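You operate a simulated robot arm through the tools that you are given. There is no shell and no other tool. Be economical: measure what you need, move in short steps, check, and stop when the job is done.

The job below is to be done with a simulated two-armed robot. You get a single attempt, and the scene is never put back.

TASK
Put the orchava can that says "28" from the top of the can load on the half of the can layer near the counter and the orchava can marked "29" on the tool shelf. Pick up the proof can marked "CAN 91" from the top of the can layer with one hand, pass it to the other hand and put it on the top of the can load. Put the can that says "Jorvaste" from the top of the spare pallets on top of the clear measuring jug and the can marked "Huddanir" on the blue pallet on the dispatch stand. Put two of the tape strips from the top of the steel bench on the blue pallet on the dispatch stand. Take the black corner guard and leave it on the middle board of the steel shelf. Put the dalbiseon can marked "23" from the folding table in the brown tray and the dalbiseon can that says "22" on the purple tag. Do these in any order. Set down upright: orchava can, proof can, can, tape strip, black corner guard, dalbiseon can.

The check looks at the end state, three seconds after you hand in, the way a careful person would. Anything else that was tipped, shoved, dropped, spilled or broken makes it a failure.

THE ROBOT
Two 7-joint arms with two-finger parallel grippers on one trunk, on a base that drives. Base frame: it is fixed to the floor where the robot stands at the start and does not move with it; the origin is under the middle of the robot, x ahead of it, y to its left, z up. Lengths are in mm, angles in degrees, forces in N, time in s.
The left shoulder is at the start at [50, 158, 1158], the right one opposite. With the tool pointing down near the work surface each hand reaches from about 100 to 540 mm from the robot's upright axis, wherever it stands, measured 20 degrees to its own side. Places, roughly: black corner guard (5x5x8 cm) [-1500, 0, 1000]; blue pallet on the dispatch stand [2900, 2400, 500]; brew can, purple can, smeared can [2750, -250, 750]; brown tray [11750, 8250, 750]; dalbiseon can [11500, 8250, 750]; half of the can layer near the counter [600, 1300, 800]; measuring jug [2500, -250, 500]; middle board of the steel shelf [-1400, 100, 600]; orchava can [500, 250, 1000]; proof can [500, 1500, 750]; purple tag [12000, 8250, 750]; tape strip [2250, -2500, 1000]; tool shelf [500, -300, 600]; top of the can load [600, 200, 800]. Payload 3.91 kg a hand.
The TCP of each hand is the grasp point between the finger pads, 30 mm short of the fingertips. In the tool frame z runs along the fingers and y along their closing line. Largest opening 110 mm; finger width 20, thickness 10; the body of the gripper, 48 by 112 mm, starts 55 mm behind the TCP.
Orientation is told as [roll, pitch, yaw] about the base's x, y, z axes, in that order, counted from this pose: with the fingers straight down and closing along the base's y, the tool's x points along the base's -x, its y along +y and its z along -z.

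THE INTERFACE
- The arms move only by the tool arm_command. It takes "left_plan", "right_plan" or both (then of equal length, played together; a hand with none holds still); each is a list of rows, each a list of 3 entries, a list of its own where there are three numbers: the shift along the base's x, y, z in units of 150 mm (1.0 is 150 mm), then the turn, a rotation vector about the base's x, y, z in units of 120 degrees (1.0 is 120 degrees), then the gripper command, from -1 (fully open) to 1 (shut), values between in proportion. In form: [[[x, y, z], [wx, wy, wz], fingers], ...]. A call has 1 to 8 rows; each row is the pose to reach, as a shift and turn from the pose commanded when the call began. A call with a number of a shift or a turn outside -1 to 1 is refused whole. Rows are played at 5 a second. More than 50 mm and 8.6 degrees between two rows, or a gripper value outside its range, and nothing of the call is played. Where a pose cannot be reached the arm comes as near as it can. A force on the tool above 40 N (or 10 N above the force at the start of the call, whichever is more), or a blocked arm, ends the call early, and 0.2 s more pass. Each finger travels about 153 mm/s and halts on what it meets, pressing with about 33 N; the grip force reading is that of the motor and also rises with nothing between the fingers. The clock runs only during rows and for 0.2 s after the last one: add rows that repeat a pose to give the fingers time. It gives the time, the measured TCP pose, the force on the tool (base axes), the opening and the grip force at its end, in the units of the frame above (readings bear some noise), with the torque about the TCP (base axes, N m) and any sound that the robot's microphone picked up.
- Cameras (640 x 400 px; columns grow to the right, rows downward): "scene" is now at [120.2, -10.5, 1280]; the picture's right is [0.04, -1.00, 0.00], its down [-0.64, -0.03, -0.77] and it looks along [0.77, 0.03, -0.64] (base axes); focal length 270 px, centre (320, 200). "left" rides on the left gripper at [72, -17, -103] in its tool frame; the picture's right is [0.23, 0.97, 0.00], its down [-0.76, 0.18, -0.62] and it looks along [-0.61, 0.14, 0.78] (tool axes); focal length 222 px, centre (320, 200). "right" rides on the right gripper at [72, 17, -103] in its tool frame; the picture's right is [-0.23, 0.97, 0.00], its down [-0.76, -0.18, -0.62] and it looks along [-0.61, -0.14, 0.78] (tool axes); focal length 222 px, centre (320, 200). There is no depth. A picture from a camera that has moved, and an enlarged one, comes with that camera's place and axes in the base frame and with its lens. The place of the scene camera against the robot may be out by one fixed shift of up to 18 mm in any direction.
- capture(camera): a new picture of that camera. The clock stands still meanwhile.
- lift_body(by): slides the trunk up (or, below 0, down) by that many mm; the arms and the scene camera ride with it, the base frame stays. It gives what a move gives, with no picture.
- roll_base(legs): drives the robot by 1 to 6 legs, each [ahead, turn to the left] in mm and degrees, along the robot's own axes; the way and the turn of a leg run together, so that a leg with both is an arc; at most 1500 mm and 180 degrees a leg. The arms and the cameras ride along, it lands a little off, and it stops where it bumps. It gives what a move gives.
- aim_head(pan, tilt): turns the head with the scene camera to pan (to the left, within 80 degrees either way) and tilt (down, from -29 to 69), counted from straight ahead of the robot. It gives what a move gives.
- enlarge(camera, box): a new picture of the part [left, top, right, bottom] of that camera's present view, enlarged. The clock stands still meanwhile.
- job_done(): hands the job in; it is judged then, once.

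Go step by step. Nothing tells you exact positions but the pictures and the camera data: compare them with the known pose of the tool, close in by small moves and look again before you grip or let go. The budget is 535 turns and 328 pictures, counting those below and the enlarged ones. Unless the task says otherwise, let go and move clear before handing in, and close with one line.

The tools are called after "Emit:" by a JSON object that holds its "op" and its "data". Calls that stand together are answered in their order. arm_command: Moves the arms, as the interface text tells. Its arguments: {"type":"object","properties":{"left_plan":{"type":"array","items":{"type":"array"}},"right_plan":{"type":"array","items":{"type":"array"}}},"required":[]} The other tools are called the same way: lift_body (by) slides the trunk up or down; roll_base (legs) drives the base; aim_head (pan, tilt) turns the head that bears the scene camera; capture (camera) takes a picture; enlarge (camera, box) takes an enlarged picture of a part of a camera's view; job_done () hands the job in.

At the start:

```text
t: 0.0
left_tool_pos: [450.5, 315.8, 1046.7]
left_ee_rot: [0.0, 0.0, 0.1]
left_contact_force: [-1.7, 0.6, -0.9]
left_wrist_torque: [0.02, 0.01, 0.01]
left_width: 110.0
left_finger_force: 0.0
right_tool_pos: [390.9, -101.0, 1089.0]
right_ee_rot: [0.0, 0.1, -0.1]
right_contact_force: [-1.1, -0.6, 0.5]
right_wrist_torque: [-0.02, 0.01, -0.02]
right_width: 109.9
right_finger_force: 0.1
trunk travel left (down, up): [-400.0, 82.0]
robot x, y, heading: [1.6, 5.2, -0.1]
head pan, tilt: [2.4, 40.0]
```

scene: 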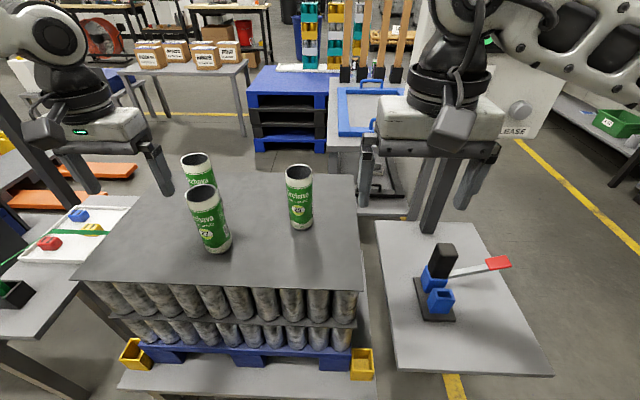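
right: 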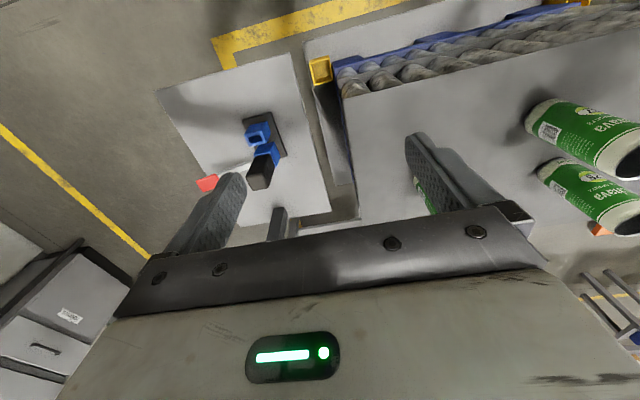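
left: 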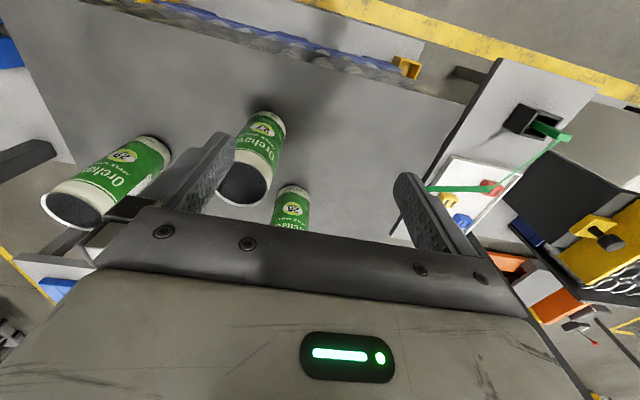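

I see three green orchava cans on the load of cans ahead, and the tool shelf to the right with a strapping tool on it. I'll read the labels first.

Emit:
{"op": "enlarge", "data": {"camera": "scene", "box": [160, 140, 340, 260]}}

Emit:
{"op": "aim_head", "data": {"pan": 60, "tilt": 35}}

Emit:
{"op": "capture", "data": {"camera": "scene"}}

```text
3.33 times, centred on (250, 200) of scene
camera zoom: at [120.2, -10.5, 1280.0], right [0.04, -1.0, 0.0], down [-0.64, -0.03, -0.77], along [0.77, 0.03, -0.64], focal length 901 px, centre (553, 200)
```

zoom: 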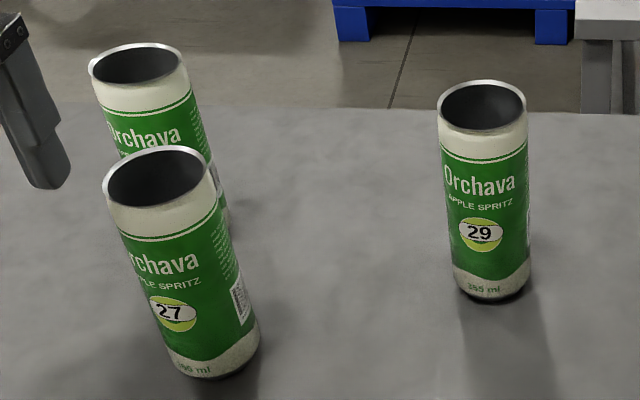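

```text
t: 1.3
left_tool_pos: [449.1, 316.4, 1047.4]
left_ee_rot: [-0.1, 0.0, 0.1]
left_contact_force: [-0.5, 0.5, 0.4]
left_wrist_torque: [0.0, 0.01, -0.01]
left_width: 110.3
left_finger_force: 0.0
right_tool_pos: [390.8, -101.4, 1088.7]
right_ee_rot: [0.0, 0.0, 0.1]
right_contact_force: [-0.3, 0.5, -0.2]
right_wrist_torque: [-0.02, 0.04, 0.0]
right_width: 110.1
right_finger_force: 0.0
trunk travel left (down, up): [-400.0, 82.0]
robot x, y, heading: [-1.5, 0.2, 0.1]
head pan, tilt: [60.0, 35.0]
```

```text
323 pictures are left
camera scene: at [79.3, 62.1, 1287.4], right [0.87, -0.5, 0.0], down [-0.29, -0.5, -0.82], along [0.41, 0.71, -0.57], focal length 270 px, centre (320, 200)
```

scene: 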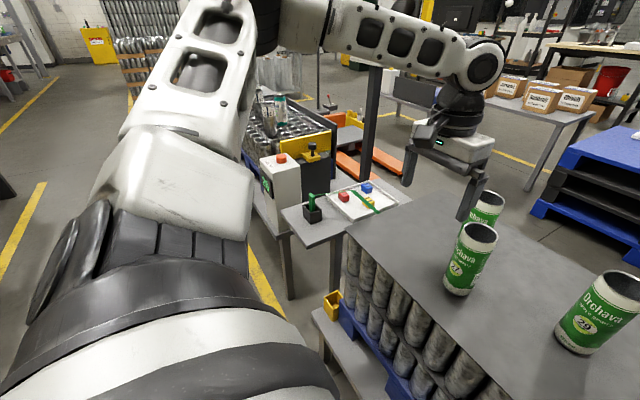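

Can 29 is on the right and 27 is near-left, so 28 should be the far-left one. I'll confirm its label and look toward the can layer on the left.

Emit:
{"op": "enlarge", "data": {"camera": "left", "box": [200, 90, 350, 240]}}

Emit:
{"op": "aim_head", "data": {"pan": 80, "tilt": 20}}

Emit:
{"op": "capture", "data": {"camera": "scene"}}

Emit:
{"op": "aim_head", "data": {"pan": -60, "tilt": 20}}

Emit:
{"op": "capture", "data": {"camera": "scene"}}

Emit:
{"op": "aim_head", "data": {"pan": 0, "tilt": 10}}

Emit:
{"op": "capture", "data": {"camera": "scene"}}

```text
2.67 times, centred on (275, 165) of left
camera zoom: at [377.3, 298.7, 1151.0], right [-0.23, 0.97, 0.0], down [0.76, 0.18, 0.62], along [0.61, 0.14, -0.78], focal length 592 px, centre (440, 293)
```

zoom: 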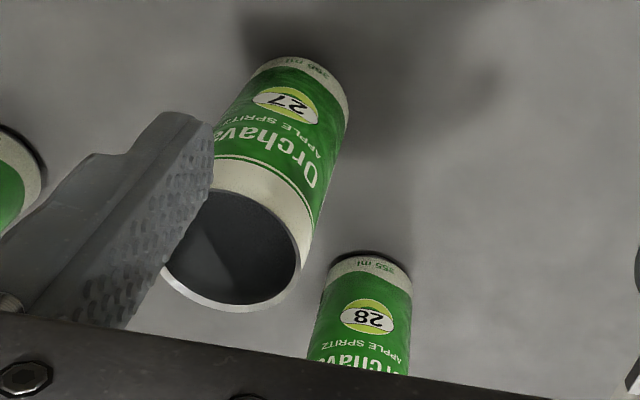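

```text
t: 2.1
left_tool_pos: [449.5, 316.1, 1048.1]
left_ee_rot: [0.0, 0.0, 0.0]
left_contact_force: [0.2, 1.2, 0.3]
left_wrist_torque: [-0.01, -0.02, -0.03]
left_width: 110.0
left_finger_force: 0.2
right_tool_pos: [390.6, -99.7, 1088.5]
right_ee_rot: [-0.1, 0.1, 0.0]
right_contact_force: [0.0, 0.0, -0.3]
right_wrist_torque: [0.03, -0.01, -0.01]
right_width: 110.1
right_finger_force: 0.1
trunk travel left (down, up): [-400.0, 82.0]
robot x, y, heading: [0.2, -2.2, -0.1]
head pan, tilt: [80.0, 20.0]
```

```text
321 pictures are left
camera scene: at [51.5, 77.6, 1311.3], right [0.98, -0.17, 0.0], down [-0.06, -0.34, -0.94], along [0.16, 0.93, -0.34], focal length 270 px, centre (320, 200)
```

scene: 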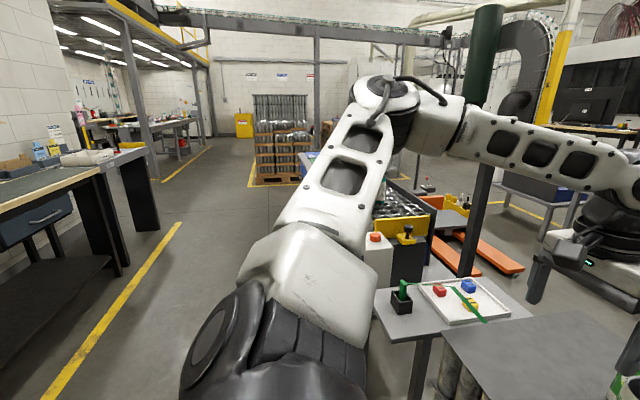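

```text
t: 4.3
left_tool_pos: [449.3, 315.9, 1048.2]
left_ee_rot: [-0.1, -0.1, -0.1]
left_contact_force: [-0.3, 1.3, -0.2]
left_wrist_torque: [-0.01, 0.03, 0.0]
left_width: 109.9
left_finger_force: 0.0
right_tool_pos: [390.4, -101.6, 1088.2]
right_ee_rot: [0.0, 0.0, 0.0]
right_contact_force: [-0.4, 0.1, -0.7]
right_wrist_torque: [-0.02, 0.01, 0.01]
right_width: 110.1
right_finger_force: 0.0
trunk travel left (down, up): [-400.0, 82.0]
robot x, y, heading: [0.5, -0.2, 0.1]
head pan, tilt: [-60.0, 20.0]
```

```text
320 pictures are left
camera scene: at [81.8, -94.7, 1311.3], right [-0.87, -0.5, 0.0], down [-0.17, 0.3, -0.94], along [0.47, -0.81, -0.34], focal length 270 px, centre (320, 200)
```

scene: 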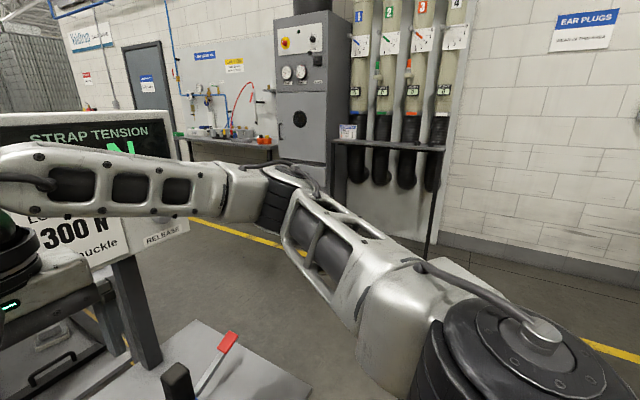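

```text
t: 5.6
left_tool_pos: [449.0, 315.8, 1049.0]
left_ee_rot: [0.1, -0.1, -0.1]
left_contact_force: [0.3, 0.5, -0.2]
left_wrist_torque: [0.03, 0.03, -0.01]
left_width: 110.1
left_finger_force: 0.1
right_tool_pos: [390.7, -100.6, 1088.6]
right_ee_rot: [-0.1, 0.0, 0.1]
right_contact_force: [-0.1, -0.4, 0.0]
right_wrist_torque: [-0.06, -0.04, 0.02]
right_width: 110.2
right_finger_force: 0.0
trunk travel left (down, up): [-400.0, 82.0]
robot x, y, heading: [0.4, 1.7, 0.1]
head pan, tilt: [0.0, 10.0]
```

```text
319 pictures are left
camera scene: at [128.2, -14.2, 1327.6], right [0.0, -1.0, 0.0], down [-0.17, 0.0, -0.98], along [0.98, 0.0, -0.17], focal length 270 px, centre (320, 200)
```

scene: 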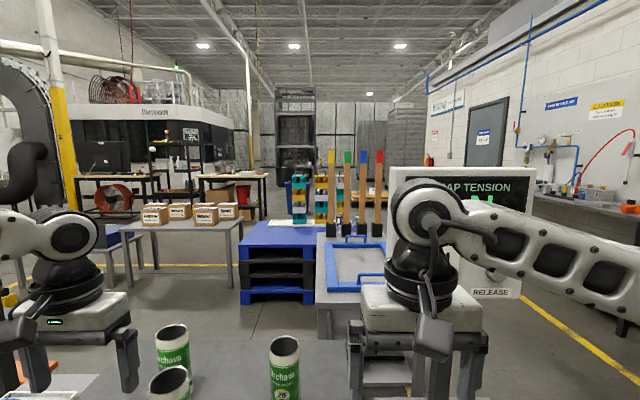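

28 is confirmed as the far-left can. Taking cans at about z=800 (base) and 957 (rim), 29 is near (597, 54). I'll bring the right hand over it and check with the wrist camera.

Emit:
{"op": "arm_command", "data": {"right_plan": [[[0.23, 0.18, -0.05], [0, 0, 0], -1], [[0.46, 0.36, -0.1], [0, 0, 0], -1], [[0.69, 0.54, -0.15], [0, 0, 0], -1], [[0.92, 0.72, -0.2], [0, 0, 0], -1]]}}

Emit:
{"op": "aim_head", "data": {"pan": 0, "tilt": 45}}

Emit:
{"op": "capture", "data": {"camera": "scene"}}

Emit:
{"op": "capture", "data": {"camera": "right"}}

```text
t: 6.6
left_tool_pos: [450.1, 317.0, 1047.3]
left_ee_rot: [0.0, 0.0, 0.0]
left_contact_force: [-0.7, -0.8, 0.0]
left_wrist_torque: [-0.02, 0.01, -0.03]
left_width: 110.3
left_finger_force: 0.0
right_tool_pos: [528.1, 8.6, 1058.3]
right_ee_rot: [-0.1, -0.1, 0.0]
right_contact_force: [0.2, -0.1, 0.4]
right_wrist_torque: [0.0, -0.01, 0.04]
right_width: 110.2
right_finger_force: 0.1
trunk travel left (down, up): [-400.0, 82.0]
robot x, y, heading: [1.4, -1.1, -0.1]
head pan, tilt: [0.0, 10.0]
```

```text
t: 7.6
left_tool_pos: [449.9, 316.9, 1048.2]
left_ee_rot: [0.0, 0.0, -0.1]
left_contact_force: [-1.4, 0.4, -0.4]
left_wrist_torque: [-0.03, 0.02, -0.02]
left_width: 110.1
left_finger_force: 0.1
right_tool_pos: [528.4, 8.8, 1057.5]
right_ee_rot: [0.0, 0.0, 0.0]
right_contact_force: [-0.6, -0.6, -0.3]
right_wrist_torque: [0.0, 0.01, -0.01]
right_width: 110.3
right_finger_force: 0.1
trunk travel left (down, up): [-400.0, 82.0]
robot x, y, heading: [-0.4, 0.6, 0.0]
head pan, tilt: [0.0, 45.0]
```

```text
318 pictures are left
camera scene: at [116.5, -14.1, 1272.7], right [0.0, -1.0, 0.0], down [-0.71, 0.0, -0.71], along [0.71, 0.0, -0.71], focal length 270 px, centre (320, 200)
```

scene: 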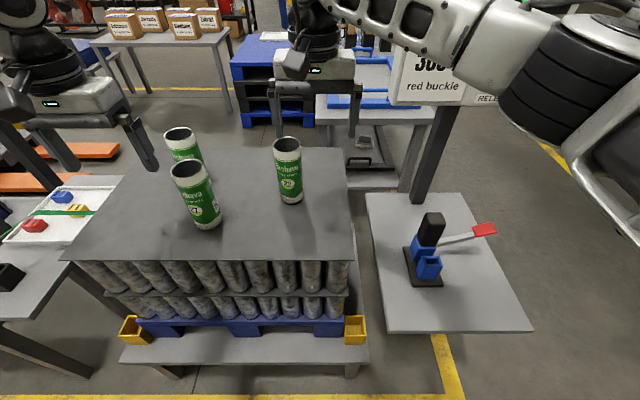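

```text
317 pictures are left
camera right: at [455.0, 24.9, 1161.9], right [0.23, 0.97, 0.0], down [0.76, -0.18, 0.62], along [0.61, -0.14, -0.78], focal length 222 px, centre (320, 200)
```

right: 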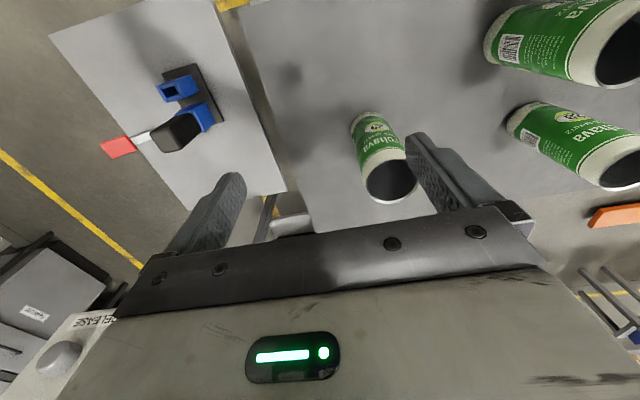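

The wrist camera puts can 29 at about (604, 73), so the scene camera is off by roughly (+12, +15). I'll center the right hand over it.

Emit:
{"op": "arm_command", "data": {"right_plan": [[[0.2, 0.2, -0.1], [0, 0, 0], -1], [[0.4, 0.42, -0.2], [0, 0, 0], -1], [[0.5, 0.42, -0.32], [0, 0, 0], -1]]}}

Emit:
{"op": "capture", "data": {"camera": "right"}}

```text
t: 8.4
left_tool_pos: [448.8, 317.4, 1047.8]
left_ee_rot: [-0.2, 0.0, -0.1]
left_contact_force: [0.0, 0.2, 0.1]
left_wrist_torque: [-0.03, -0.04, 0.02]
left_width: 110.0
left_finger_force: 0.1
right_tool_pos: [565.7, 50.6, 1034.9]
right_ee_rot: [0.0, -0.1, 0.1]
right_contact_force: [-0.8, -0.2, 0.9]
right_wrist_torque: [-0.02, -0.02, 0.01]
right_width: 109.6
right_finger_force: 0.1
right hand out of reach, approached as far as the arm can: row 2, 3
trunk travel left (down, up): [-400.0, 82.0]
robot x, y, heading: [-6.4, 0.7, 0.1]
head pan, tilt: [0.0, 45.0]
```

```text
316 pictures are left
camera right: at [493.1, 68.1, 1139.4], right [0.23, 0.97, 0.0], down [0.76, -0.18, 0.62], along [0.61, -0.14, -0.78], focal length 222 px, centre (320, 200)
```

right: 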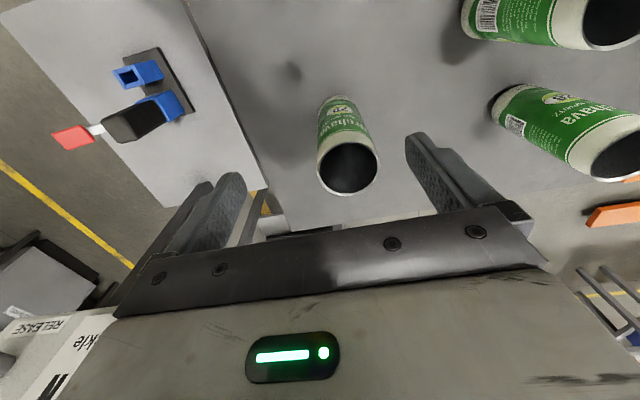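

The right hand comes up about 40 mm short. I'll check the clearance ahead of the base before rolling closer.

Emit:
{"op": "aim_head", "data": {"pan": 0, "tilt": 69}}

Emit:
{"op": "capture", "data": {"camera": "scene"}}

```text
t: 9.3
left_tool_pos: [449.9, 316.0, 1047.9]
left_ee_rot: [0.0, 0.1, 0.0]
left_contact_force: [0.3, 0.4, -0.5]
left_wrist_torque: [-0.03, -0.03, 0.0]
left_width: 109.9
left_finger_force: 0.0
right_tool_pos: [565.7, 51.0, 1036.0]
right_ee_rot: [0.1, 0.0, 0.0]
right_contact_force: [-1.2, -0.9, -0.6]
right_wrist_torque: [-0.03, 0.01, -0.03]
right_width: 110.0
right_finger_force: 0.1
trunk travel left (down, up): [-400.0, 82.0]
robot x, y, heading: [-0.1, 0.1, -0.1]
head pan, tilt: [0.0, 68.8]
```

```text
315 pictures are left
camera scene: at [91.2, -14.1, 1243.8], right [0.0, -1.0, 0.0], down [-0.93, 0.0, -0.36], along [0.36, 0.0, -0.93], focal length 270 px, centre (320, 200)
```

scene: 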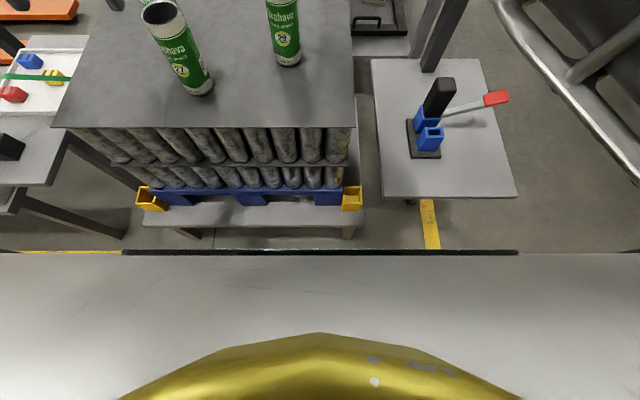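

Clearance looks like some tens of millimetres, so I'll roll ahead a short 45 mm.

Emit:
{"op": "roll_base", "data": {"legs": [[45, 0]]}}

Emit:
{"op": "capture", "data": {"camera": "right"}}

```text
t: 10.2
left_tool_pos: [495.2, 315.6, 1047.2]
left_ee_rot: [0.0, 0.0, 0.1]
left_contact_force: [0.7, -1.0, -0.8]
left_wrist_torque: [-0.01, 0.01, 0.01]
left_width: 109.9
left_finger_force: 0.0
right_tool_pos: [610.6, 49.6, 1034.1]
right_ee_rot: [0.0, 0.0, 0.0]
right_contact_force: [0.4, 0.1, -1.3]
right_wrist_torque: [-0.02, -0.01, 0.02]
right_width: 110.0
right_finger_force: 0.0
trunk travel left (down, up): [-400.0, 82.0]
robot x, y, heading: [45.3, -0.4, 0.1]
head pan, tilt: [0.0, 68.8]
```

```text
314 pictures are left
camera right: at [539.3, 67.3, 1138.7], right [0.23, 0.97, 0.0], down [0.76, -0.18, 0.62], along [0.61, -0.14, -0.78], focal length 222 px, centre (320, 200)
```

right: 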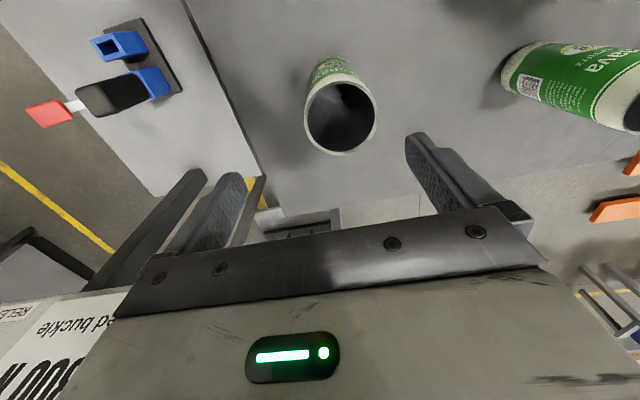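

Can 29 now sits at about (601, 71). I'll center over it, lower, and look again.

Emit:
{"op": "arm_command", "data": {"right_plan": [[[-0.06, 0.14, -0.1], [0, 0, 0], -1], [[-0.06, 0.14, -0.35], [0, 0, 0], -1]]}}

Emit:
{"op": "capture", "data": {"camera": "right"}}

```text
t: 10.8
left_tool_pos: [493.2, 315.9, 1047.0]
left_ee_rot: [0.0, 0.0, 0.0]
left_contact_force: [0.2, -0.2, -0.1]
left_wrist_torque: [0.0, 0.02, 0.01]
left_width: 109.8
left_finger_force: 0.1
right_tool_pos: [601.1, 71.3, 983.7]
right_ee_rot: [0.1, -0.1, 0.1]
right_contact_force: [-0.8, 0.3, -0.2]
right_wrist_torque: [0.01, 0.01, 0.0]
right_width: 110.2
right_finger_force: 0.1
trunk travel left (down, up): [-400.0, 82.0]
robot x, y, heading: [45.7, 2.5, 0.0]
head pan, tilt: [0.0, 68.8]
```

```text
313 pictures are left
camera right: at [528.7, 88.0, 1087.6], right [0.23, 0.97, 0.0], down [0.76, -0.18, 0.62], along [0.61, -0.14, -0.78], focal length 222 px, centre (320, 200)
```

right: 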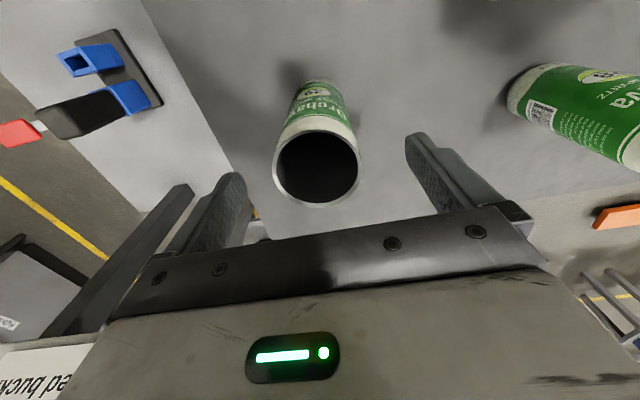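

It's centered, so I'll lower around the can and grip it.

Emit:
{"op": "arm_command", "data": {"right_plan": [[[0, 0, -0.2], [0, 0, 0], -1], [[0, 0, -0.42], [0, 0, 0], -1], [[0, 0, -0.42], [0, 0, 0], 1], [[0, 0, -0.42], [0, 0, 0], 1], [[0, 0, -0.42], [0, 0, 0], 1]]}}

Emit:
{"op": "capture", "data": {"camera": "right"}}

```text
t: 12.0
left_tool_pos: [494.7, 317.0, 1046.7]
left_ee_rot: [-0.1, 0.0, 0.0]
left_contact_force: [0.5, 0.8, -0.2]
left_wrist_torque: [0.0, 0.0, 0.01]
left_width: 110.1
left_finger_force: 0.0
right_tool_pos: [602.2, 69.4, 920.7]
right_ee_rot: [0.0, 0.0, 0.0]
right_contact_force: [0.4, -0.3, -0.7]
right_wrist_torque: [-0.03, 0.01, 0.02]
right_width: 56.3
right_finger_force: 33.0
trunk travel left (down, up): [-400.0, 82.0]
robot x, y, heading: [41.7, -1.1, 0.2]
head pan, tilt: [0.0, 68.8]
```

```text
312 pictures are left
camera right: at [528.6, 87.5, 1024.3], right [0.23, 0.97, 0.0], down [0.76, -0.18, 0.62], along [0.61, -0.14, -0.78], focal length 222 px, centre (320, 200)
```

right: 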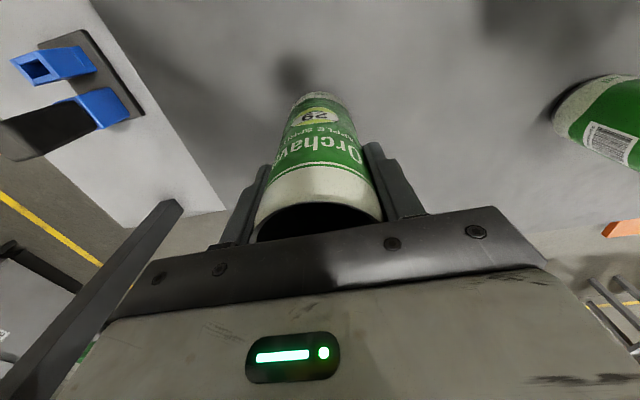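

The grip holds on can 29 at 56 mm wide. I'll lift it and carry it toward the free left-front part of the tool shelf.

Emit:
{"op": "arm_command", "data": {"right_plan": [[[0, 0, 0.3], [0, 0, 0], 1], [[-0.1, -0.1, 0.5], [0, 0, 0], 1], [[-0.27, -0.34, 0.5], [0, 0, 0], 1], [[-0.44, -0.58, 0.5], [0, 0, 0], 1], [[-0.6, -0.82, 0.5], [0, 0, 0], 1], [[-0.7, -1.0, 0.5], [0, 0, 0], 1]]}}

Emit:
{"op": "arm_command", "data": {"right_plan": [[[-0.15, -0.25, 0], [0, 0, 0], 1], [[-0.3, -0.5, 0], [0, 0, 0], 1], [[-0.45, -0.68, 0], [0, 0, 0], 1]]}}

Emit:
{"op": "capture", "data": {"camera": "right"}}

Emit:
{"op": "aim_head", "data": {"pan": -30, "tilt": 60}}

Emit:
{"op": "capture", "data": {"camera": "scene"}}

```text
t: 13.4
left_tool_pos: [493.1, 315.9, 1047.0]
left_ee_rot: [0.0, 0.0, 0.1]
left_contact_force: [0.6, -0.7, -0.4]
left_wrist_torque: [-0.01, 0.01, 0.0]
left_width: 110.1
left_finger_force: 0.0
right_tool_pos: [496.0, -78.7, 997.0]
right_ee_rot: [-0.1, 0.0, -0.1]
right_contact_force: [-0.5, 0.1, -0.6]
right_wrist_torque: [-0.01, 0.01, -0.01]
right_width: 56.3
right_finger_force: 32.7
trunk travel left (down, up): [-400.0, 82.0]
robot x, y, heading: [42.1, 0.5, -0.1]
head pan, tilt: [0.0, 68.8]
```

```text
t: 14.2
left_tool_pos: [494.1, 316.3, 1048.1]
left_ee_rot: [0.0, 0.0, 0.1]
left_contact_force: [-0.6, -0.2, -0.4]
left_wrist_torque: [0.0, -0.01, -0.03]
left_width: 110.0
left_finger_force: 0.0
right_tool_pos: [428.7, -182.4, 995.6]
right_ee_rot: [-0.1, 0.0, 0.0]
right_contact_force: [-0.1, 0.3, 0.3]
right_wrist_torque: [0.01, -0.03, 0.0]
right_width: 56.1
right_finger_force: 32.8
trunk travel left (down, up): [-400.0, 82.0]
robot x, y, heading: [45.9, 1.2, 0.2]
head pan, tilt: [0.0, 68.8]
```

```text
311 pictures are left
camera right: at [356.7, -165.3, 1099.4], right [0.23, 0.97, 0.0], down [0.76, -0.18, 0.62], along [0.61, -0.14, -0.78], focal length 222 px, centre (320, 200)
```

right: 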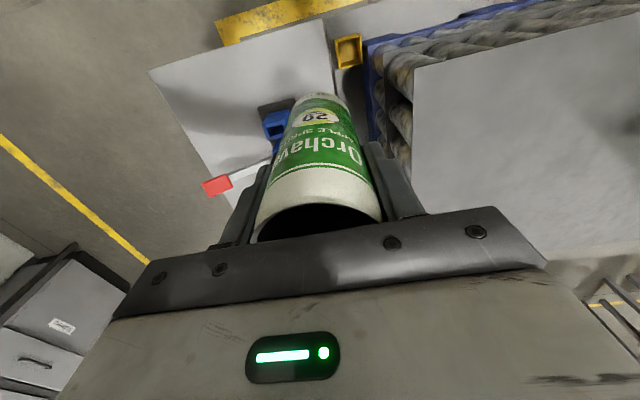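

```text
t: 15.2
left_tool_pos: [494.0, 316.6, 1047.5]
left_ee_rot: [0.1, 0.0, 0.1]
left_contact_force: [-0.7, 0.3, -0.4]
left_wrist_torque: [-0.03, 0.01, 0.0]
left_width: 110.2
left_finger_force: 0.1
right_tool_pos: [430.6, -181.7, 996.4]
right_ee_rot: [0.0, -0.1, 0.0]
right_contact_force: [-0.3, 0.8, 0.2]
right_wrist_torque: [-0.01, 0.01, 0.02]
right_width: 56.1
right_finger_force: 33.2
trunk travel left (down, up): [-400.0, 82.0]
robot x, y, heading: [43.6, -0.7, 0.3]
head pan, tilt: [-30.0, 60.0]
```

```text
310 pictures are left
camera scene: at [137.8, -47.2, 1253.1], right [-0.5, -0.87, 0.0], down [-0.75, 0.43, -0.5], along [0.43, -0.25, -0.87], focal length 270 px, centre (320, 200)
```

scene: 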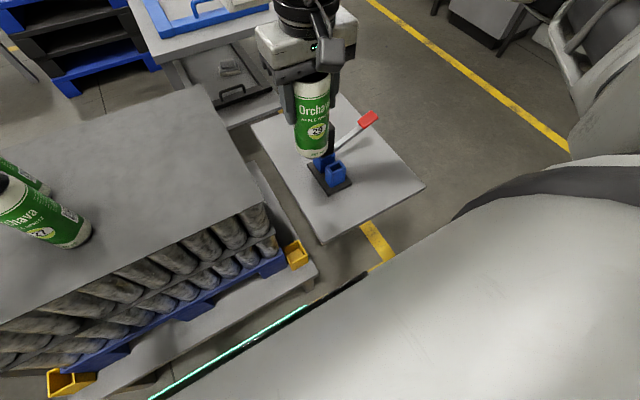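

The shelf's left edge is near y=-158, so I'll shift to about (421, -215), clear of both the edge and the tool base, and descend.

Emit:
{"op": "arm_command", "data": {"right_plan": [[[-0.06, -0.22, 0], [0, 0, 0], 1], [[-0.06, -0.22, -0.3], [0, 0, 0], 1], [[-0.06, -0.22, -0.6], [0, 0, 0], 1], [[-0.06, -0.22, -0.9], [0, 0, 0], 1]]}}

Emit:
{"op": "arm_command", "data": {"right_plan": [[[0, 0, -0.3], [0, 0, 0], 1], [[0, 0, -0.55], [0, 0, 0], 1]]}}

Emit:
{"op": "capture", "data": {"camera": "right"}}

Emit:
{"op": "capture", "data": {"camera": "scene"}}

```text
t: 16.2
left_tool_pos: [493.2, 316.1, 1047.9]
left_ee_rot: [0.0, 0.1, 0.1]
left_contact_force: [-0.2, -0.1, 0.1]
left_wrist_torque: [0.0, -0.03, 0.0]
left_width: 109.9
left_finger_force: 0.0
right_tool_pos: [420.5, -214.1, 859.8]
right_ee_rot: [0.1, -0.1, 0.1]
right_contact_force: [0.1, 0.3, -0.2]
right_wrist_torque: [0.01, -0.04, 0.01]
right_width: 56.1
right_finger_force: 32.8
trunk travel left (down, up): [-400.0, 82.0]
robot x, y, heading: [46.3, -1.3, 0.1]
head pan, tilt: [-30.0, 60.0]
```

```text
t: 16.8
left_tool_pos: [495.7, 316.9, 1048.7]
left_ee_rot: [0.0, 0.0, 0.1]
left_contact_force: [-0.8, -0.4, 0.0]
left_wrist_torque: [0.01, 0.02, 0.05]
left_width: 110.0
left_finger_force: 0.0
right_tool_pos: [420.7, -216.4, 777.1]
right_ee_rot: [0.2, -0.1, 0.2]
right_contact_force: [0.4, 0.7, -0.7]
right_wrist_torque: [-0.01, -0.01, 0.02]
right_width: 56.5
right_finger_force: 33.1
trunk travel left (down, up): [-400.0, 82.0]
robot x, y, heading: [48.8, -2.8, 0.2]
head pan, tilt: [-30.0, 60.0]
```

```text
309 pictures are left
camera right: at [347.7, -199.5, 880.9], right [0.23, 0.97, 0.0], down [0.76, -0.18, 0.62], along [0.61, -0.14, -0.78], focal length 222 px, centre (320, 200)
```

right: 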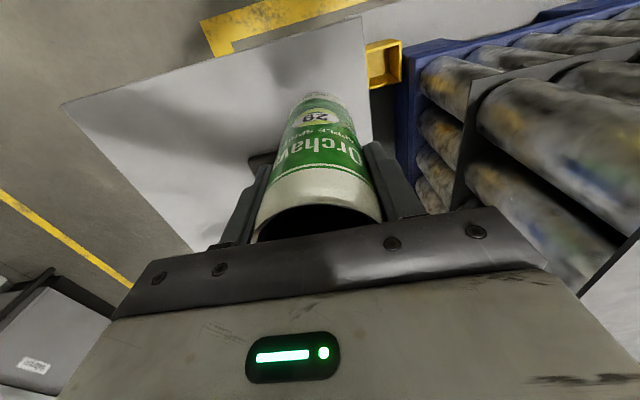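

```text
308 pictures are left
camera scene: at [137.9, -47.4, 1253.2], right [-0.5, -0.87, 0.0], down [-0.75, 0.43, -0.5], along [0.43, -0.25, -0.87], focal length 270 px, centre (320, 200)
```

scene: 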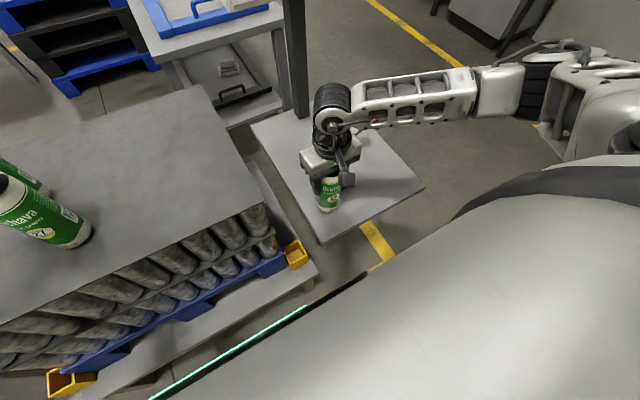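

The can base is about 55 mm above the shelf. I'll lower gently until it touches.

Emit:
{"op": "arm_command", "data": {"right_plan": [[[0, 0, -0.15], [0, 0, 0], 1], [[0, 0, -0.25], [0, 0, 0], 1], [[0, 0, -0.29], [0, 0, 0], 1], [[0, 0, -0.32], [0, 0, 0], 1], [[0, 0, -0.35], [0, 0, 0], 1]]}}

Emit:
{"op": "capture", "data": {"camera": "right"}}

```text
t: 18.0
left_tool_pos: [492.3, 315.8, 1049.8]
left_ee_rot: [-0.1, -0.1, 0.0]
left_contact_force: [0.5, -0.6, 0.4]
left_wrist_torque: [0.0, 0.01, -0.01]
left_width: 110.2
left_finger_force: 0.0
right_tool_pos: [422.9, -213.9, 728.8]
right_ee_rot: [0.0, -0.5, 0.0]
right_contact_force: [-3.3, -3.2, 29.0]
right_wrist_torque: [-0.35, 0.24, 0.04]
right_width: 56.5
right_finger_force: 33.4
trunk travel left (down, up): [-400.0, 82.0]
robot x, y, heading: [45.7, 1.1, 0.1]
head pan, tilt: [-30.0, 60.0]
```

```text
307 pictures are left
camera right: at [348.4, -197.1, 832.3], right [0.23, 0.97, 0.0], down [0.76, -0.18, 0.63], along [0.61, -0.14, -0.78], focal length 222 px, centre (320, 200)
```

right: 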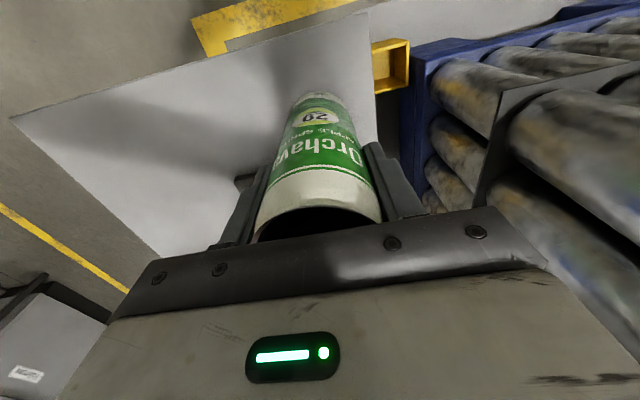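

It has touched down at 29 N. I'll ease up slightly, open, and rise.

Emit:
{"op": "arm_command", "data": {"right_plan": [[[0, 0, 0.02], [0, 0, 0], 1], [[0, 0, 0.02], [0, 0, 0], 0.3], [[0, 0, 0.02], [0, 0, 0], -1], [[0, 0, 0.02], [0, 0, 0], -1], [[0, 0, 0.3], [0, 0, 0], -1], [[0, 0, 0.6], [0, 0, 0], -1], [[0, 0, 0.9], [0, 0, 0], -1]]}}

Emit:
{"op": "capture", "data": {"camera": "scene"}}

Emit:
{"op": "capture", "data": {"camera": "right"}}

```text
t: 19.6
left_tool_pos: [495.5, 317.5, 1048.6]
left_ee_rot: [0.0, 0.0, 0.1]
left_contact_force: [0.1, -0.5, -0.1]
left_wrist_torque: [0.0, 0.02, -0.01]
left_width: 109.9
left_finger_force: 0.0
right_tool_pos: [420.4, -213.4, 863.2]
right_ee_rot: [0.0, 0.1, 0.0]
right_contact_force: [0.3, 0.6, 0.3]
right_wrist_torque: [0.02, -0.02, 0.0]
right_width: 110.0
right_finger_force: 0.0
trunk travel left (down, up): [-400.0, 82.0]
robot x, y, heading: [41.8, 2.0, -0.0]
head pan, tilt: [-30.0, 60.0]
```

```text
306 pictures are left
camera scene: at [137.6, -47.2, 1253.1], right [-0.5, -0.87, 0.0], down [-0.75, 0.43, -0.5], along [0.43, -0.25, -0.87], focal length 270 px, centre (320, 200)
```

scene: 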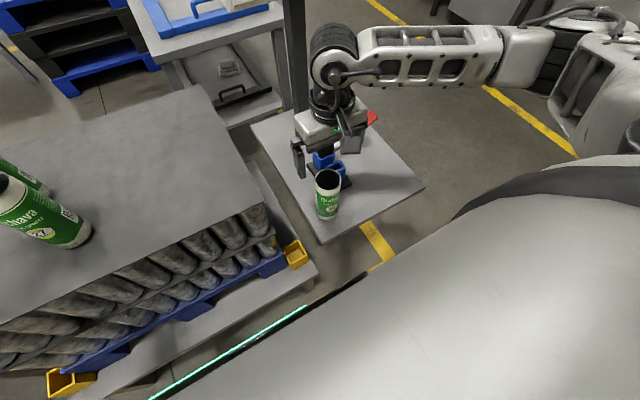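

```text
305 pictures are left
camera right: at [347.4, -196.0, 966.5], right [0.23, 0.97, 0.0], down [0.76, -0.18, 0.62], along [0.61, -0.14, -0.78], focal length 222 px, centre (320, 200)
```

right: 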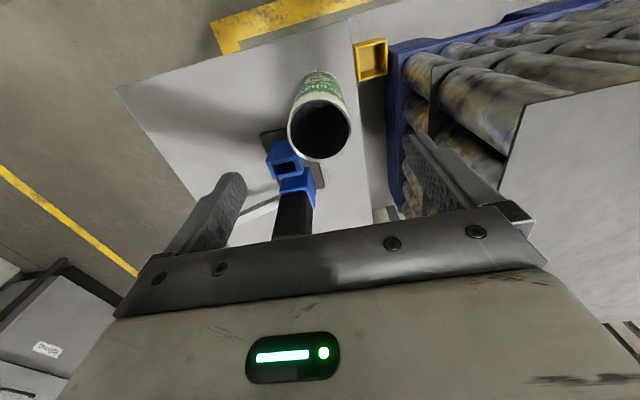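

Can 29 stands upright on the shelf. Next I raise the right arm and move the left hand toward can 28, near (645, 307).

Emit:
{"op": "arm_command", "data": {"right_plan": [[[0, 0, 0.3], [0, 0, 0], -1], [[0, 0, 0.6], [0, 0, 0], -1], [[0, 0, 0.9], [0, 0, 0], -1], [[0, 0, 1.0], [0, 0, 0], -1]], "left_plan": [[[0.22, -0.02, 0.0], [0, 0, 0], -1], [[0.45, -0.04, 0.0], [0, 0, 0], -1], [[0.7, -0.06, 0.0], [0, 0, 0], -1], [[0.9, -0.06, 0.0], [0, 0, 0], -1]]}}

Emit:
{"op": "capture", "data": {"camera": "left"}}

```text
t: 20.6
left_tool_pos: [617.7, 311.0, 1048.9]
left_ee_rot: [0.0, -0.1, 0.0]
left_contact_force: [0.1, -0.6, 1.4]
left_wrist_torque: [0.01, 0.01, -0.01]
left_width: 109.9
left_finger_force: 0.2
left hand out of reach, approached as far as the arm can: row 4
right_tool_pos: [420.0, -214.9, 1010.1]
right_ee_rot: [0.0, 0.0, 0.0]
right_contact_force: [-0.7, 0.0, 0.6]
right_wrist_torque: [-0.03, -0.01, 0.01]
right_width: 110.2
right_finger_force: 0.1
trunk travel left (down, up): [-400.0, 82.0]
robot x, y, heading: [46.1, -1.1, -0.0]
head pan, tilt: [-30.0, 60.0]
```

```text
304 pictures are left
camera left: at [544.7, 293.4, 1152.8], right [-0.23, 0.97, 0.0], down [0.76, 0.18, 0.62], along [0.61, 0.14, -0.78], focal length 222 px, centre (320, 200)
```

left: 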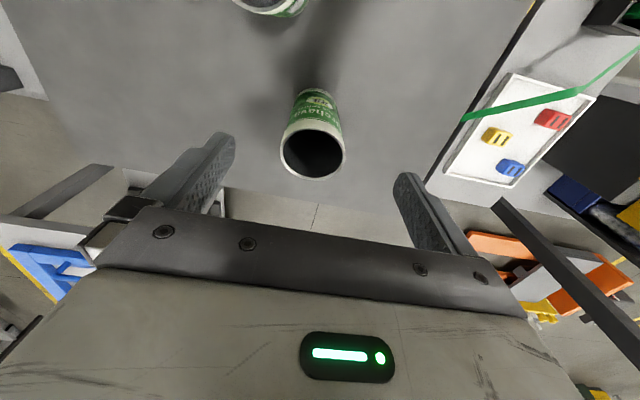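

Can 28 is at about (643, 308). I'll go a little lower, which gives more reach, and see whether x=643 is attainable.

Emit:
{"op": "arm_command", "data": {"left_plan": [[[0.05, -0.01, -0.25], [0, 0, 0], -1], [[0.05, -0.01, -0.4], [0, 0, 0], -1]]}}

Emit:
{"op": "capture", "data": {"camera": "left"}}

```text
t: 21.2
left_tool_pos: [608.8, 311.6, 992.3]
left_ee_rot: [0.0, -0.2, 0.1]
left_contact_force: [0.4, 0.0, -0.7]
left_wrist_torque: [0.01, -0.01, -0.03]
left_width: 109.6
left_finger_force: 0.1
left hand out of reach, approached as far as the arm can: row 1, 2
right_tool_pos: [420.6, -214.5, 1008.2]
right_ee_rot: [0.1, -0.1, 0.0]
right_contact_force: [0.1, 0.2, 0.5]
right_wrist_torque: [0.0, -0.01, -0.01]
right_width: 109.9
right_finger_force: 0.1
trunk travel left (down, up): [-400.0, 82.0]
robot x, y, heading: [45.8, -2.1, 0.2]
head pan, tilt: [-30.0, 60.0]
```

```text
303 pictures are left
camera left: at [537.4, 294.9, 1094.8], right [-0.23, 0.97, 0.0], down [0.76, 0.18, 0.62], along [0.61, 0.14, -0.78], focal length 222 px, centre (320, 200)
```

left: 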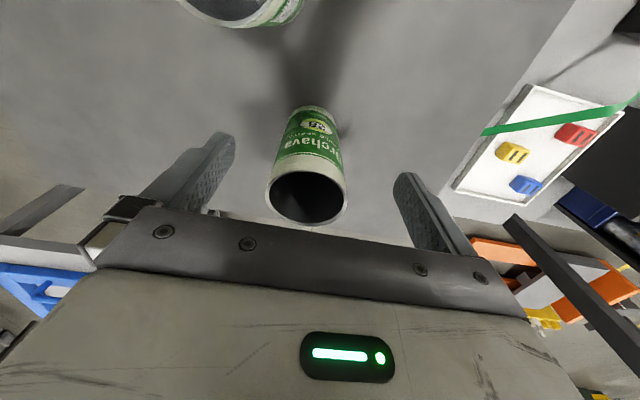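

Reach shrinks lower down, so I'll lift the hand clear and roll another 40 mm ahead.

Emit:
{"op": "arm_command", "data": {"left_plan": [[[-0.1, -0.01, 0.3], [0, 0, 0], -1]]}}

Emit:
{"op": "roll_base", "data": {"legs": [[40, 0]]}}

Emit:
{"op": "capture", "data": {"camera": "left"}}

```text
t: 21.6
left_tool_pos: [592.4, 311.9, 1037.6]
left_ee_rot: [0.0, -0.1, -0.1]
left_contact_force: [0.2, 0.4, -0.1]
left_wrist_torque: [-0.02, 0.01, -0.01]
left_width: 109.9
left_finger_force: 0.1
right_tool_pos: [420.3, -214.5, 1008.4]
right_ee_rot: [0.1, 0.0, 0.0]
right_contact_force: [-0.6, -0.2, 0.0]
right_wrist_torque: [0.02, 0.02, 0.0]
right_width: 110.0
right_finger_force: 0.1
trunk travel left (down, up): [-400.0, 82.0]
robot x, y, heading: [44.0, -0.4, -0.1]
head pan, tilt: [-30.0, 60.0]
```

```text
t: 22.6
left_tool_pos: [607.3, 310.7, 1038.3]
left_ee_rot: [0.2, 0.1, 0.1]
left_contact_force: [-0.6, 0.6, 0.2]
left_wrist_torque: [0.01, 0.01, 0.0]
left_width: 110.0
left_finger_force: 0.2
right_tool_pos: [434.1, -214.4, 1007.6]
right_ee_rot: [0.0, 0.0, 0.0]
right_contact_force: [0.6, -0.1, -0.2]
right_wrist_torque: [-0.01, 0.0, 0.01]
right_width: 110.2
right_finger_force: 0.0
trunk travel left (down, up): [-400.0, 82.0]
robot x, y, heading: [55.7, 0.0, 0.3]
head pan, tilt: [-30.0, 60.0]
stopped in leg 1: the robot was blocked; the commanded pose is now the measured one
```

```text
302 pictures are left
camera left: at [534.3, 294.0, 1140.5], right [-0.23, 0.97, 0.0], down [0.76, 0.18, 0.62], along [0.61, 0.14, -0.78], focal length 222 px, centre (320, 200)
```

left: 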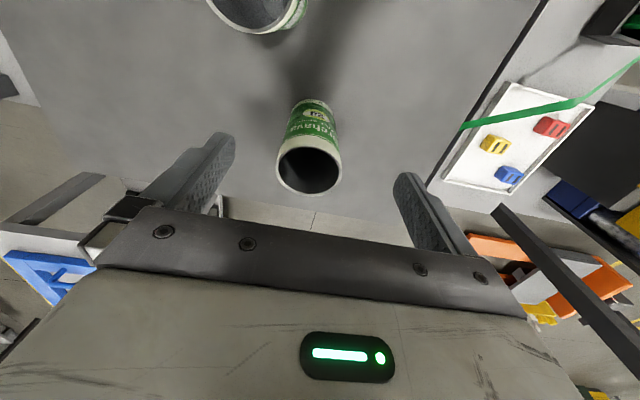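

The base is now against the stand, so I'll tilt the hand forward by 25° to gain reach for can 28.

Emit:
{"op": "arm_command", "data": {"left_plan": [[[0.05, -0.01, 0.0], [0, -0.07, 0], -1], [[0.12, -0.02, 0.0], [0, -0.14, 0], -1], [[0.2, -0.02, 0.0], [0, -0.208, 0], -1], [[0.22, -0.02, -0.2], [0, -0.208, 0], -1]]}}

Emit:
{"op": "capture", "data": {"camera": "left"}}

```text
t: 23.6
left_tool_pos: [640.1, 307.4, 1006.9]
left_ee_rot: [0.0, -25.0, 0.1]
left_contact_force: [-1.4, 0.3, 0.3]
left_wrist_torque: [0.0, 0.0, 0.02]
left_width: 110.1
left_finger_force: 0.1
right_tool_pos: [433.7, -215.2, 1008.9]
right_ee_rot: [0.0, 0.0, 0.0]
right_contact_force: [-0.4, 0.1, -0.4]
right_wrist_torque: [0.03, 0.01, 0.0]
right_width: 110.0
right_finger_force: 0.0
trunk travel left (down, up): [-400.0, 82.0]
robot x, y, heading: [57.5, -3.1, 0.2]
head pan, tilt: [-30.0, 60.0]
```

```text
301 pictures are left
camera left: at [530.6, 290.2, 1070.1], right [-0.21, 0.97, -0.1], down [0.43, 0.18, 0.89], along [0.88, 0.14, -0.45], focal length 222 px, centre (320, 200)
```

left: 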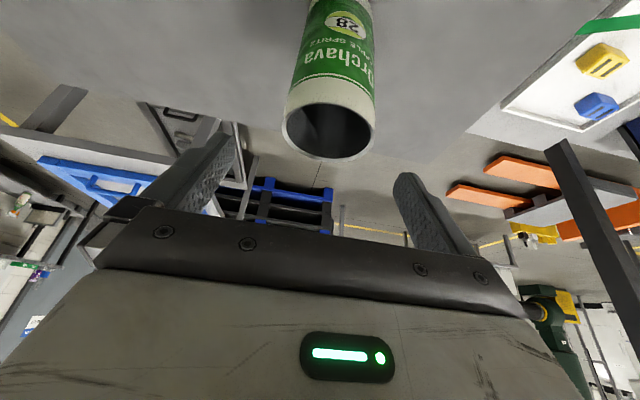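

It's aligned with can 28 at (642, 308). I'll lower and grip.

Emit:
{"op": "arm_command", "data": {"left_plan": [[[0.02, 0.01, -0.27], [0, 0, 0], -1], [[0.02, 0.01, -0.55], [0, 0, 0], -1], [[0.02, 0.01, -0.55], [0, 0, 0], 1], [[0.02, 0.01, -0.55], [0, 0, 0], 1], [[0.02, 0.01, -0.55], [0, 0, 0], 1]]}}

Emit:
{"op": "capture", "data": {"camera": "left"}}

```text
t: 24.8
left_tool_pos: [642.9, 310.6, 924.9]
left_ee_rot: [0.0, -24.9, 0.1]
left_contact_force: [0.6, -0.9, -0.6]
left_wrist_torque: [0.03, 0.02, 0.01]
left_width: 60.5
left_finger_force: 32.8
right_tool_pos: [433.4, -213.6, 1008.8]
right_ee_rot: [-0.1, 0.0, 0.0]
right_contact_force: [0.1, 0.2, -0.4]
right_wrist_torque: [0.01, -0.01, 0.03]
right_width: 110.2
right_finger_force: 0.0
trunk travel left (down, up): [-400.0, 82.0]
robot x, y, heading: [59.4, -3.3, -0.1]
head pan, tilt: [-30.0, 60.0]
```

```text
300 pictures are left
camera left: at [533.7, 291.8, 988.3], right [-0.21, 0.97, -0.1], down [0.43, 0.18, 0.89], along [0.88, 0.14, -0.45], focal length 222 px, centre (320, 200)
```

left: 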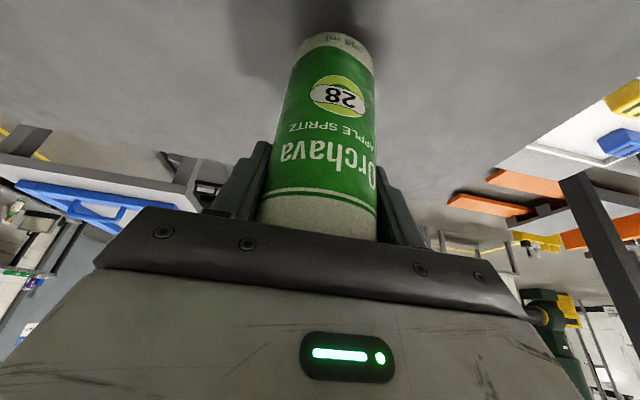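

Can 28 is gripped. I'll lift it high and draw it back, passing left of can 27.

Emit:
{"op": "arm_command", "data": {"left_plan": [[[0, 0, 0.3], [0, 0, 0], 1], [[0, 0.05, 0.6], [0, 0, 0], 1], [[-0.1, 0.15, 0.85], [0, 0, 0], 1], [[-0.4, 0.2, 0.9], [0, 0, 0], 1], [[-0.7, 0.2, 0.9], [0, 0, 0], 1], [[-1, 0.2, 0.9], [0, 0, 0], 1]]}}

Emit:
{"op": "aim_head", "data": {"pan": 70, "tilt": 25}}

Emit:
{"op": "capture", "data": {"camera": "scene"}}

```text
t: 26.2
left_tool_pos: [489.6, 340.1, 1059.8]
left_ee_rot: [0.0, -25.0, 0.2]
left_contact_force: [0.1, -0.7, -0.1]
left_wrist_torque: [0.02, -0.02, -0.01]
left_width: 60.8
left_finger_force: 33.2
right_tool_pos: [433.7, -214.6, 1008.6]
right_ee_rot: [0.0, -0.1, 0.0]
right_contact_force: [0.3, 0.5, 0.1]
right_wrist_torque: [0.04, -0.04, 0.04]
right_width: 109.9
right_finger_force: 0.0
trunk travel left (down, up): [-400.0, 82.0]
robot x, y, heading: [58.3, 2.8, -0.1]
head pan, tilt: [-30.0, 60.0]
```

```text
t: 27.9
left_tool_pos: [491.5, 339.5, 1060.5]
left_ee_rot: [0.0, -24.9, 0.1]
left_contact_force: [-0.1, 0.2, 0.0]
left_wrist_torque: [0.02, 0.03, 0.0]
left_width: 60.2
left_finger_force: 33.2
right_tool_pos: [434.7, -215.6, 1008.0]
right_ee_rot: [0.0, 0.0, 0.0]
right_contact_force: [-0.7, -0.1, 0.9]
right_wrist_torque: [0.01, -0.01, 0.0]
right_width: 110.2
right_finger_force: 0.0
trunk travel left (down, up): [-400.0, 82.0]
robot x, y, heading: [56.4, -0.0, 0.2]
head pan, tilt: [70.0, 25.0]
```

```text
299 pictures are left
camera scene: at [124.4, 72.5, 1303.2], right [0.94, -0.34, 0.0], down [-0.14, -0.4, -0.91], along [0.31, 0.85, -0.42], focal length 270 px, centre (320, 200)
```

scene: 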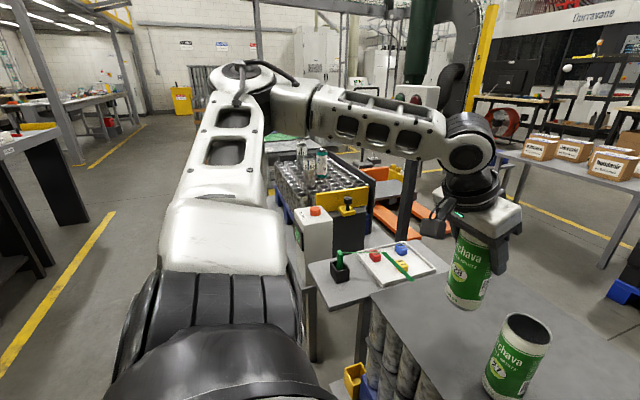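

Emit:
{"op": "enlarge", "data": {"camera": "scene", "box": [260, 120, 400, 260]}}

```text
2.86 times, centred on (330, 190) of scene
camera zoom: at [124.4, 72.5, 1303.2], right [0.94, -0.34, 0.0], down [-0.14, -0.4, -0.91], along [0.31, 0.85, -0.42], focal length 772 px, centre (291, 229)
```

zoom: 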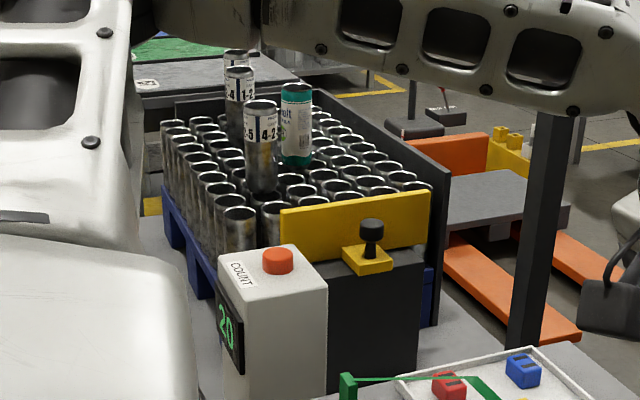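

The "counter" is the box marked COUNT, and the can layer sits behind it at about x 430–840, y 1200–1800. I'll back off, swing left and drive to stand in front of the layer's x-low side.

Emit:
{"op": "roll_base", "data": {"legs": [[-300, 0], [0, 90], [1350, 0], [0, -90]]}}

Emit:
{"op": "aim_head", "data": {"pan": 0, "tilt": 35}}

Emit:
{"op": "capture", "data": {"camera": "scene"}}

```text
t: 44.0
left_tool_pos: [224.6, 1688.8, 1059.8]
left_ee_rot: [0.0, -25.0, -0.7]
left_contact_force: [-0.3, 0.2, -0.1]
left_wrist_torque: [0.0, -0.01, 0.01]
left_width: 60.3
left_finger_force: 33.2
right_tool_pos: [159.7, 1135.7, 1008.0]
right_ee_rot: [0.1, 0.0, -0.9]
right_contact_force: [-0.3, 0.1, -0.6]
right_wrist_torque: [0.0, 0.01, 0.02]
right_width: 110.1
right_finger_force: 0.1
trunk travel left (down, up): [-400.0, 82.0]
robot x, y, heading: [-212.6, 1354.3, -0.6]
head pan, tilt: [70.0, 25.0]
```

```text
t: 45.4
left_tool_pos: [225.0, 1689.7, 1060.0]
left_ee_rot: [0.0, -24.8, -0.7]
left_contact_force: [-0.6, -0.1, -0.1]
left_wrist_torque: [0.01, -0.02, -0.01]
left_width: 60.4
left_finger_force: 33.6
right_tool_pos: [159.4, 1135.3, 1008.3]
right_ee_rot: [0.0, 0.0, -0.8]
right_contact_force: [0.2, -0.1, -1.6]
right_wrist_torque: [-0.02, 0.01, -0.01]
right_width: 109.9
right_finger_force: 0.1
trunk travel left (down, up): [-400.0, 82.0]
robot x, y, heading: [-211.1, 1354.4, -0.8]
head pan, tilt: [0.0, 35.0]
```

```text
297 pictures are left
camera scene: at [-90.5, 1340.2, 1287.5], right [-0.01, -1.0, 0.0], down [-0.57, 0.01, -0.82], along [0.82, -0.01, -0.57], focal length 270 px, centre (320, 200)
```

scene: 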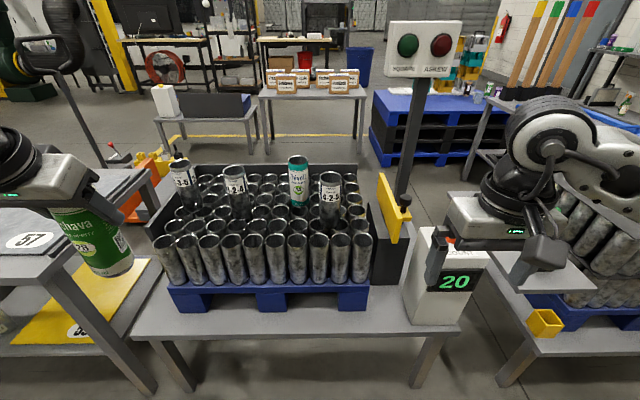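

Four special cans stand on or in the layer, and I need to read them.

Emit:
{"op": "enlarge", "data": {"camera": "scene", "box": [150, 140, 270, 230]}}

Emit:
{"op": "enlarge", "data": {"camera": "scene", "box": [270, 140, 410, 250]}}

```text
4.44 times, centred on (210, 185) of scene
camera zoom: at [-90.5, 1340.2, 1287.5], right [-0.01, -1.0, 0.0], down [-0.57, 0.01, -0.82], along [0.82, -0.01, -0.57], focal length 1201 px, centre (809, 267)
```

zoom: 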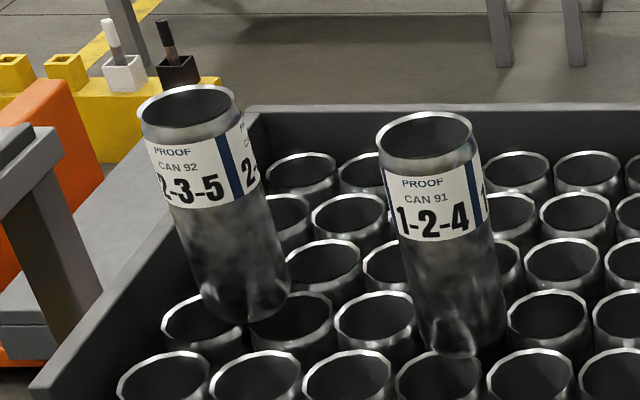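

```text
3.64 times, centred on (340, 195) of scene
camera zoom: at [-90.5, 1340.2, 1287.5], right [-0.01, -1.0, 0.0], down [-0.57, 0.01, -0.82], along [0.82, -0.01, -0.57], focal length 983 px, centre (247, 218)
```

zoom: 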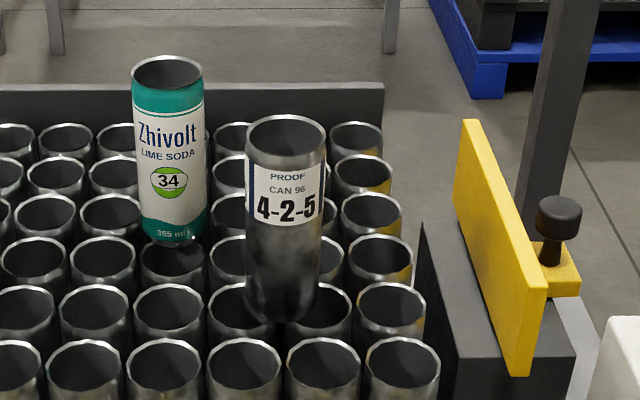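

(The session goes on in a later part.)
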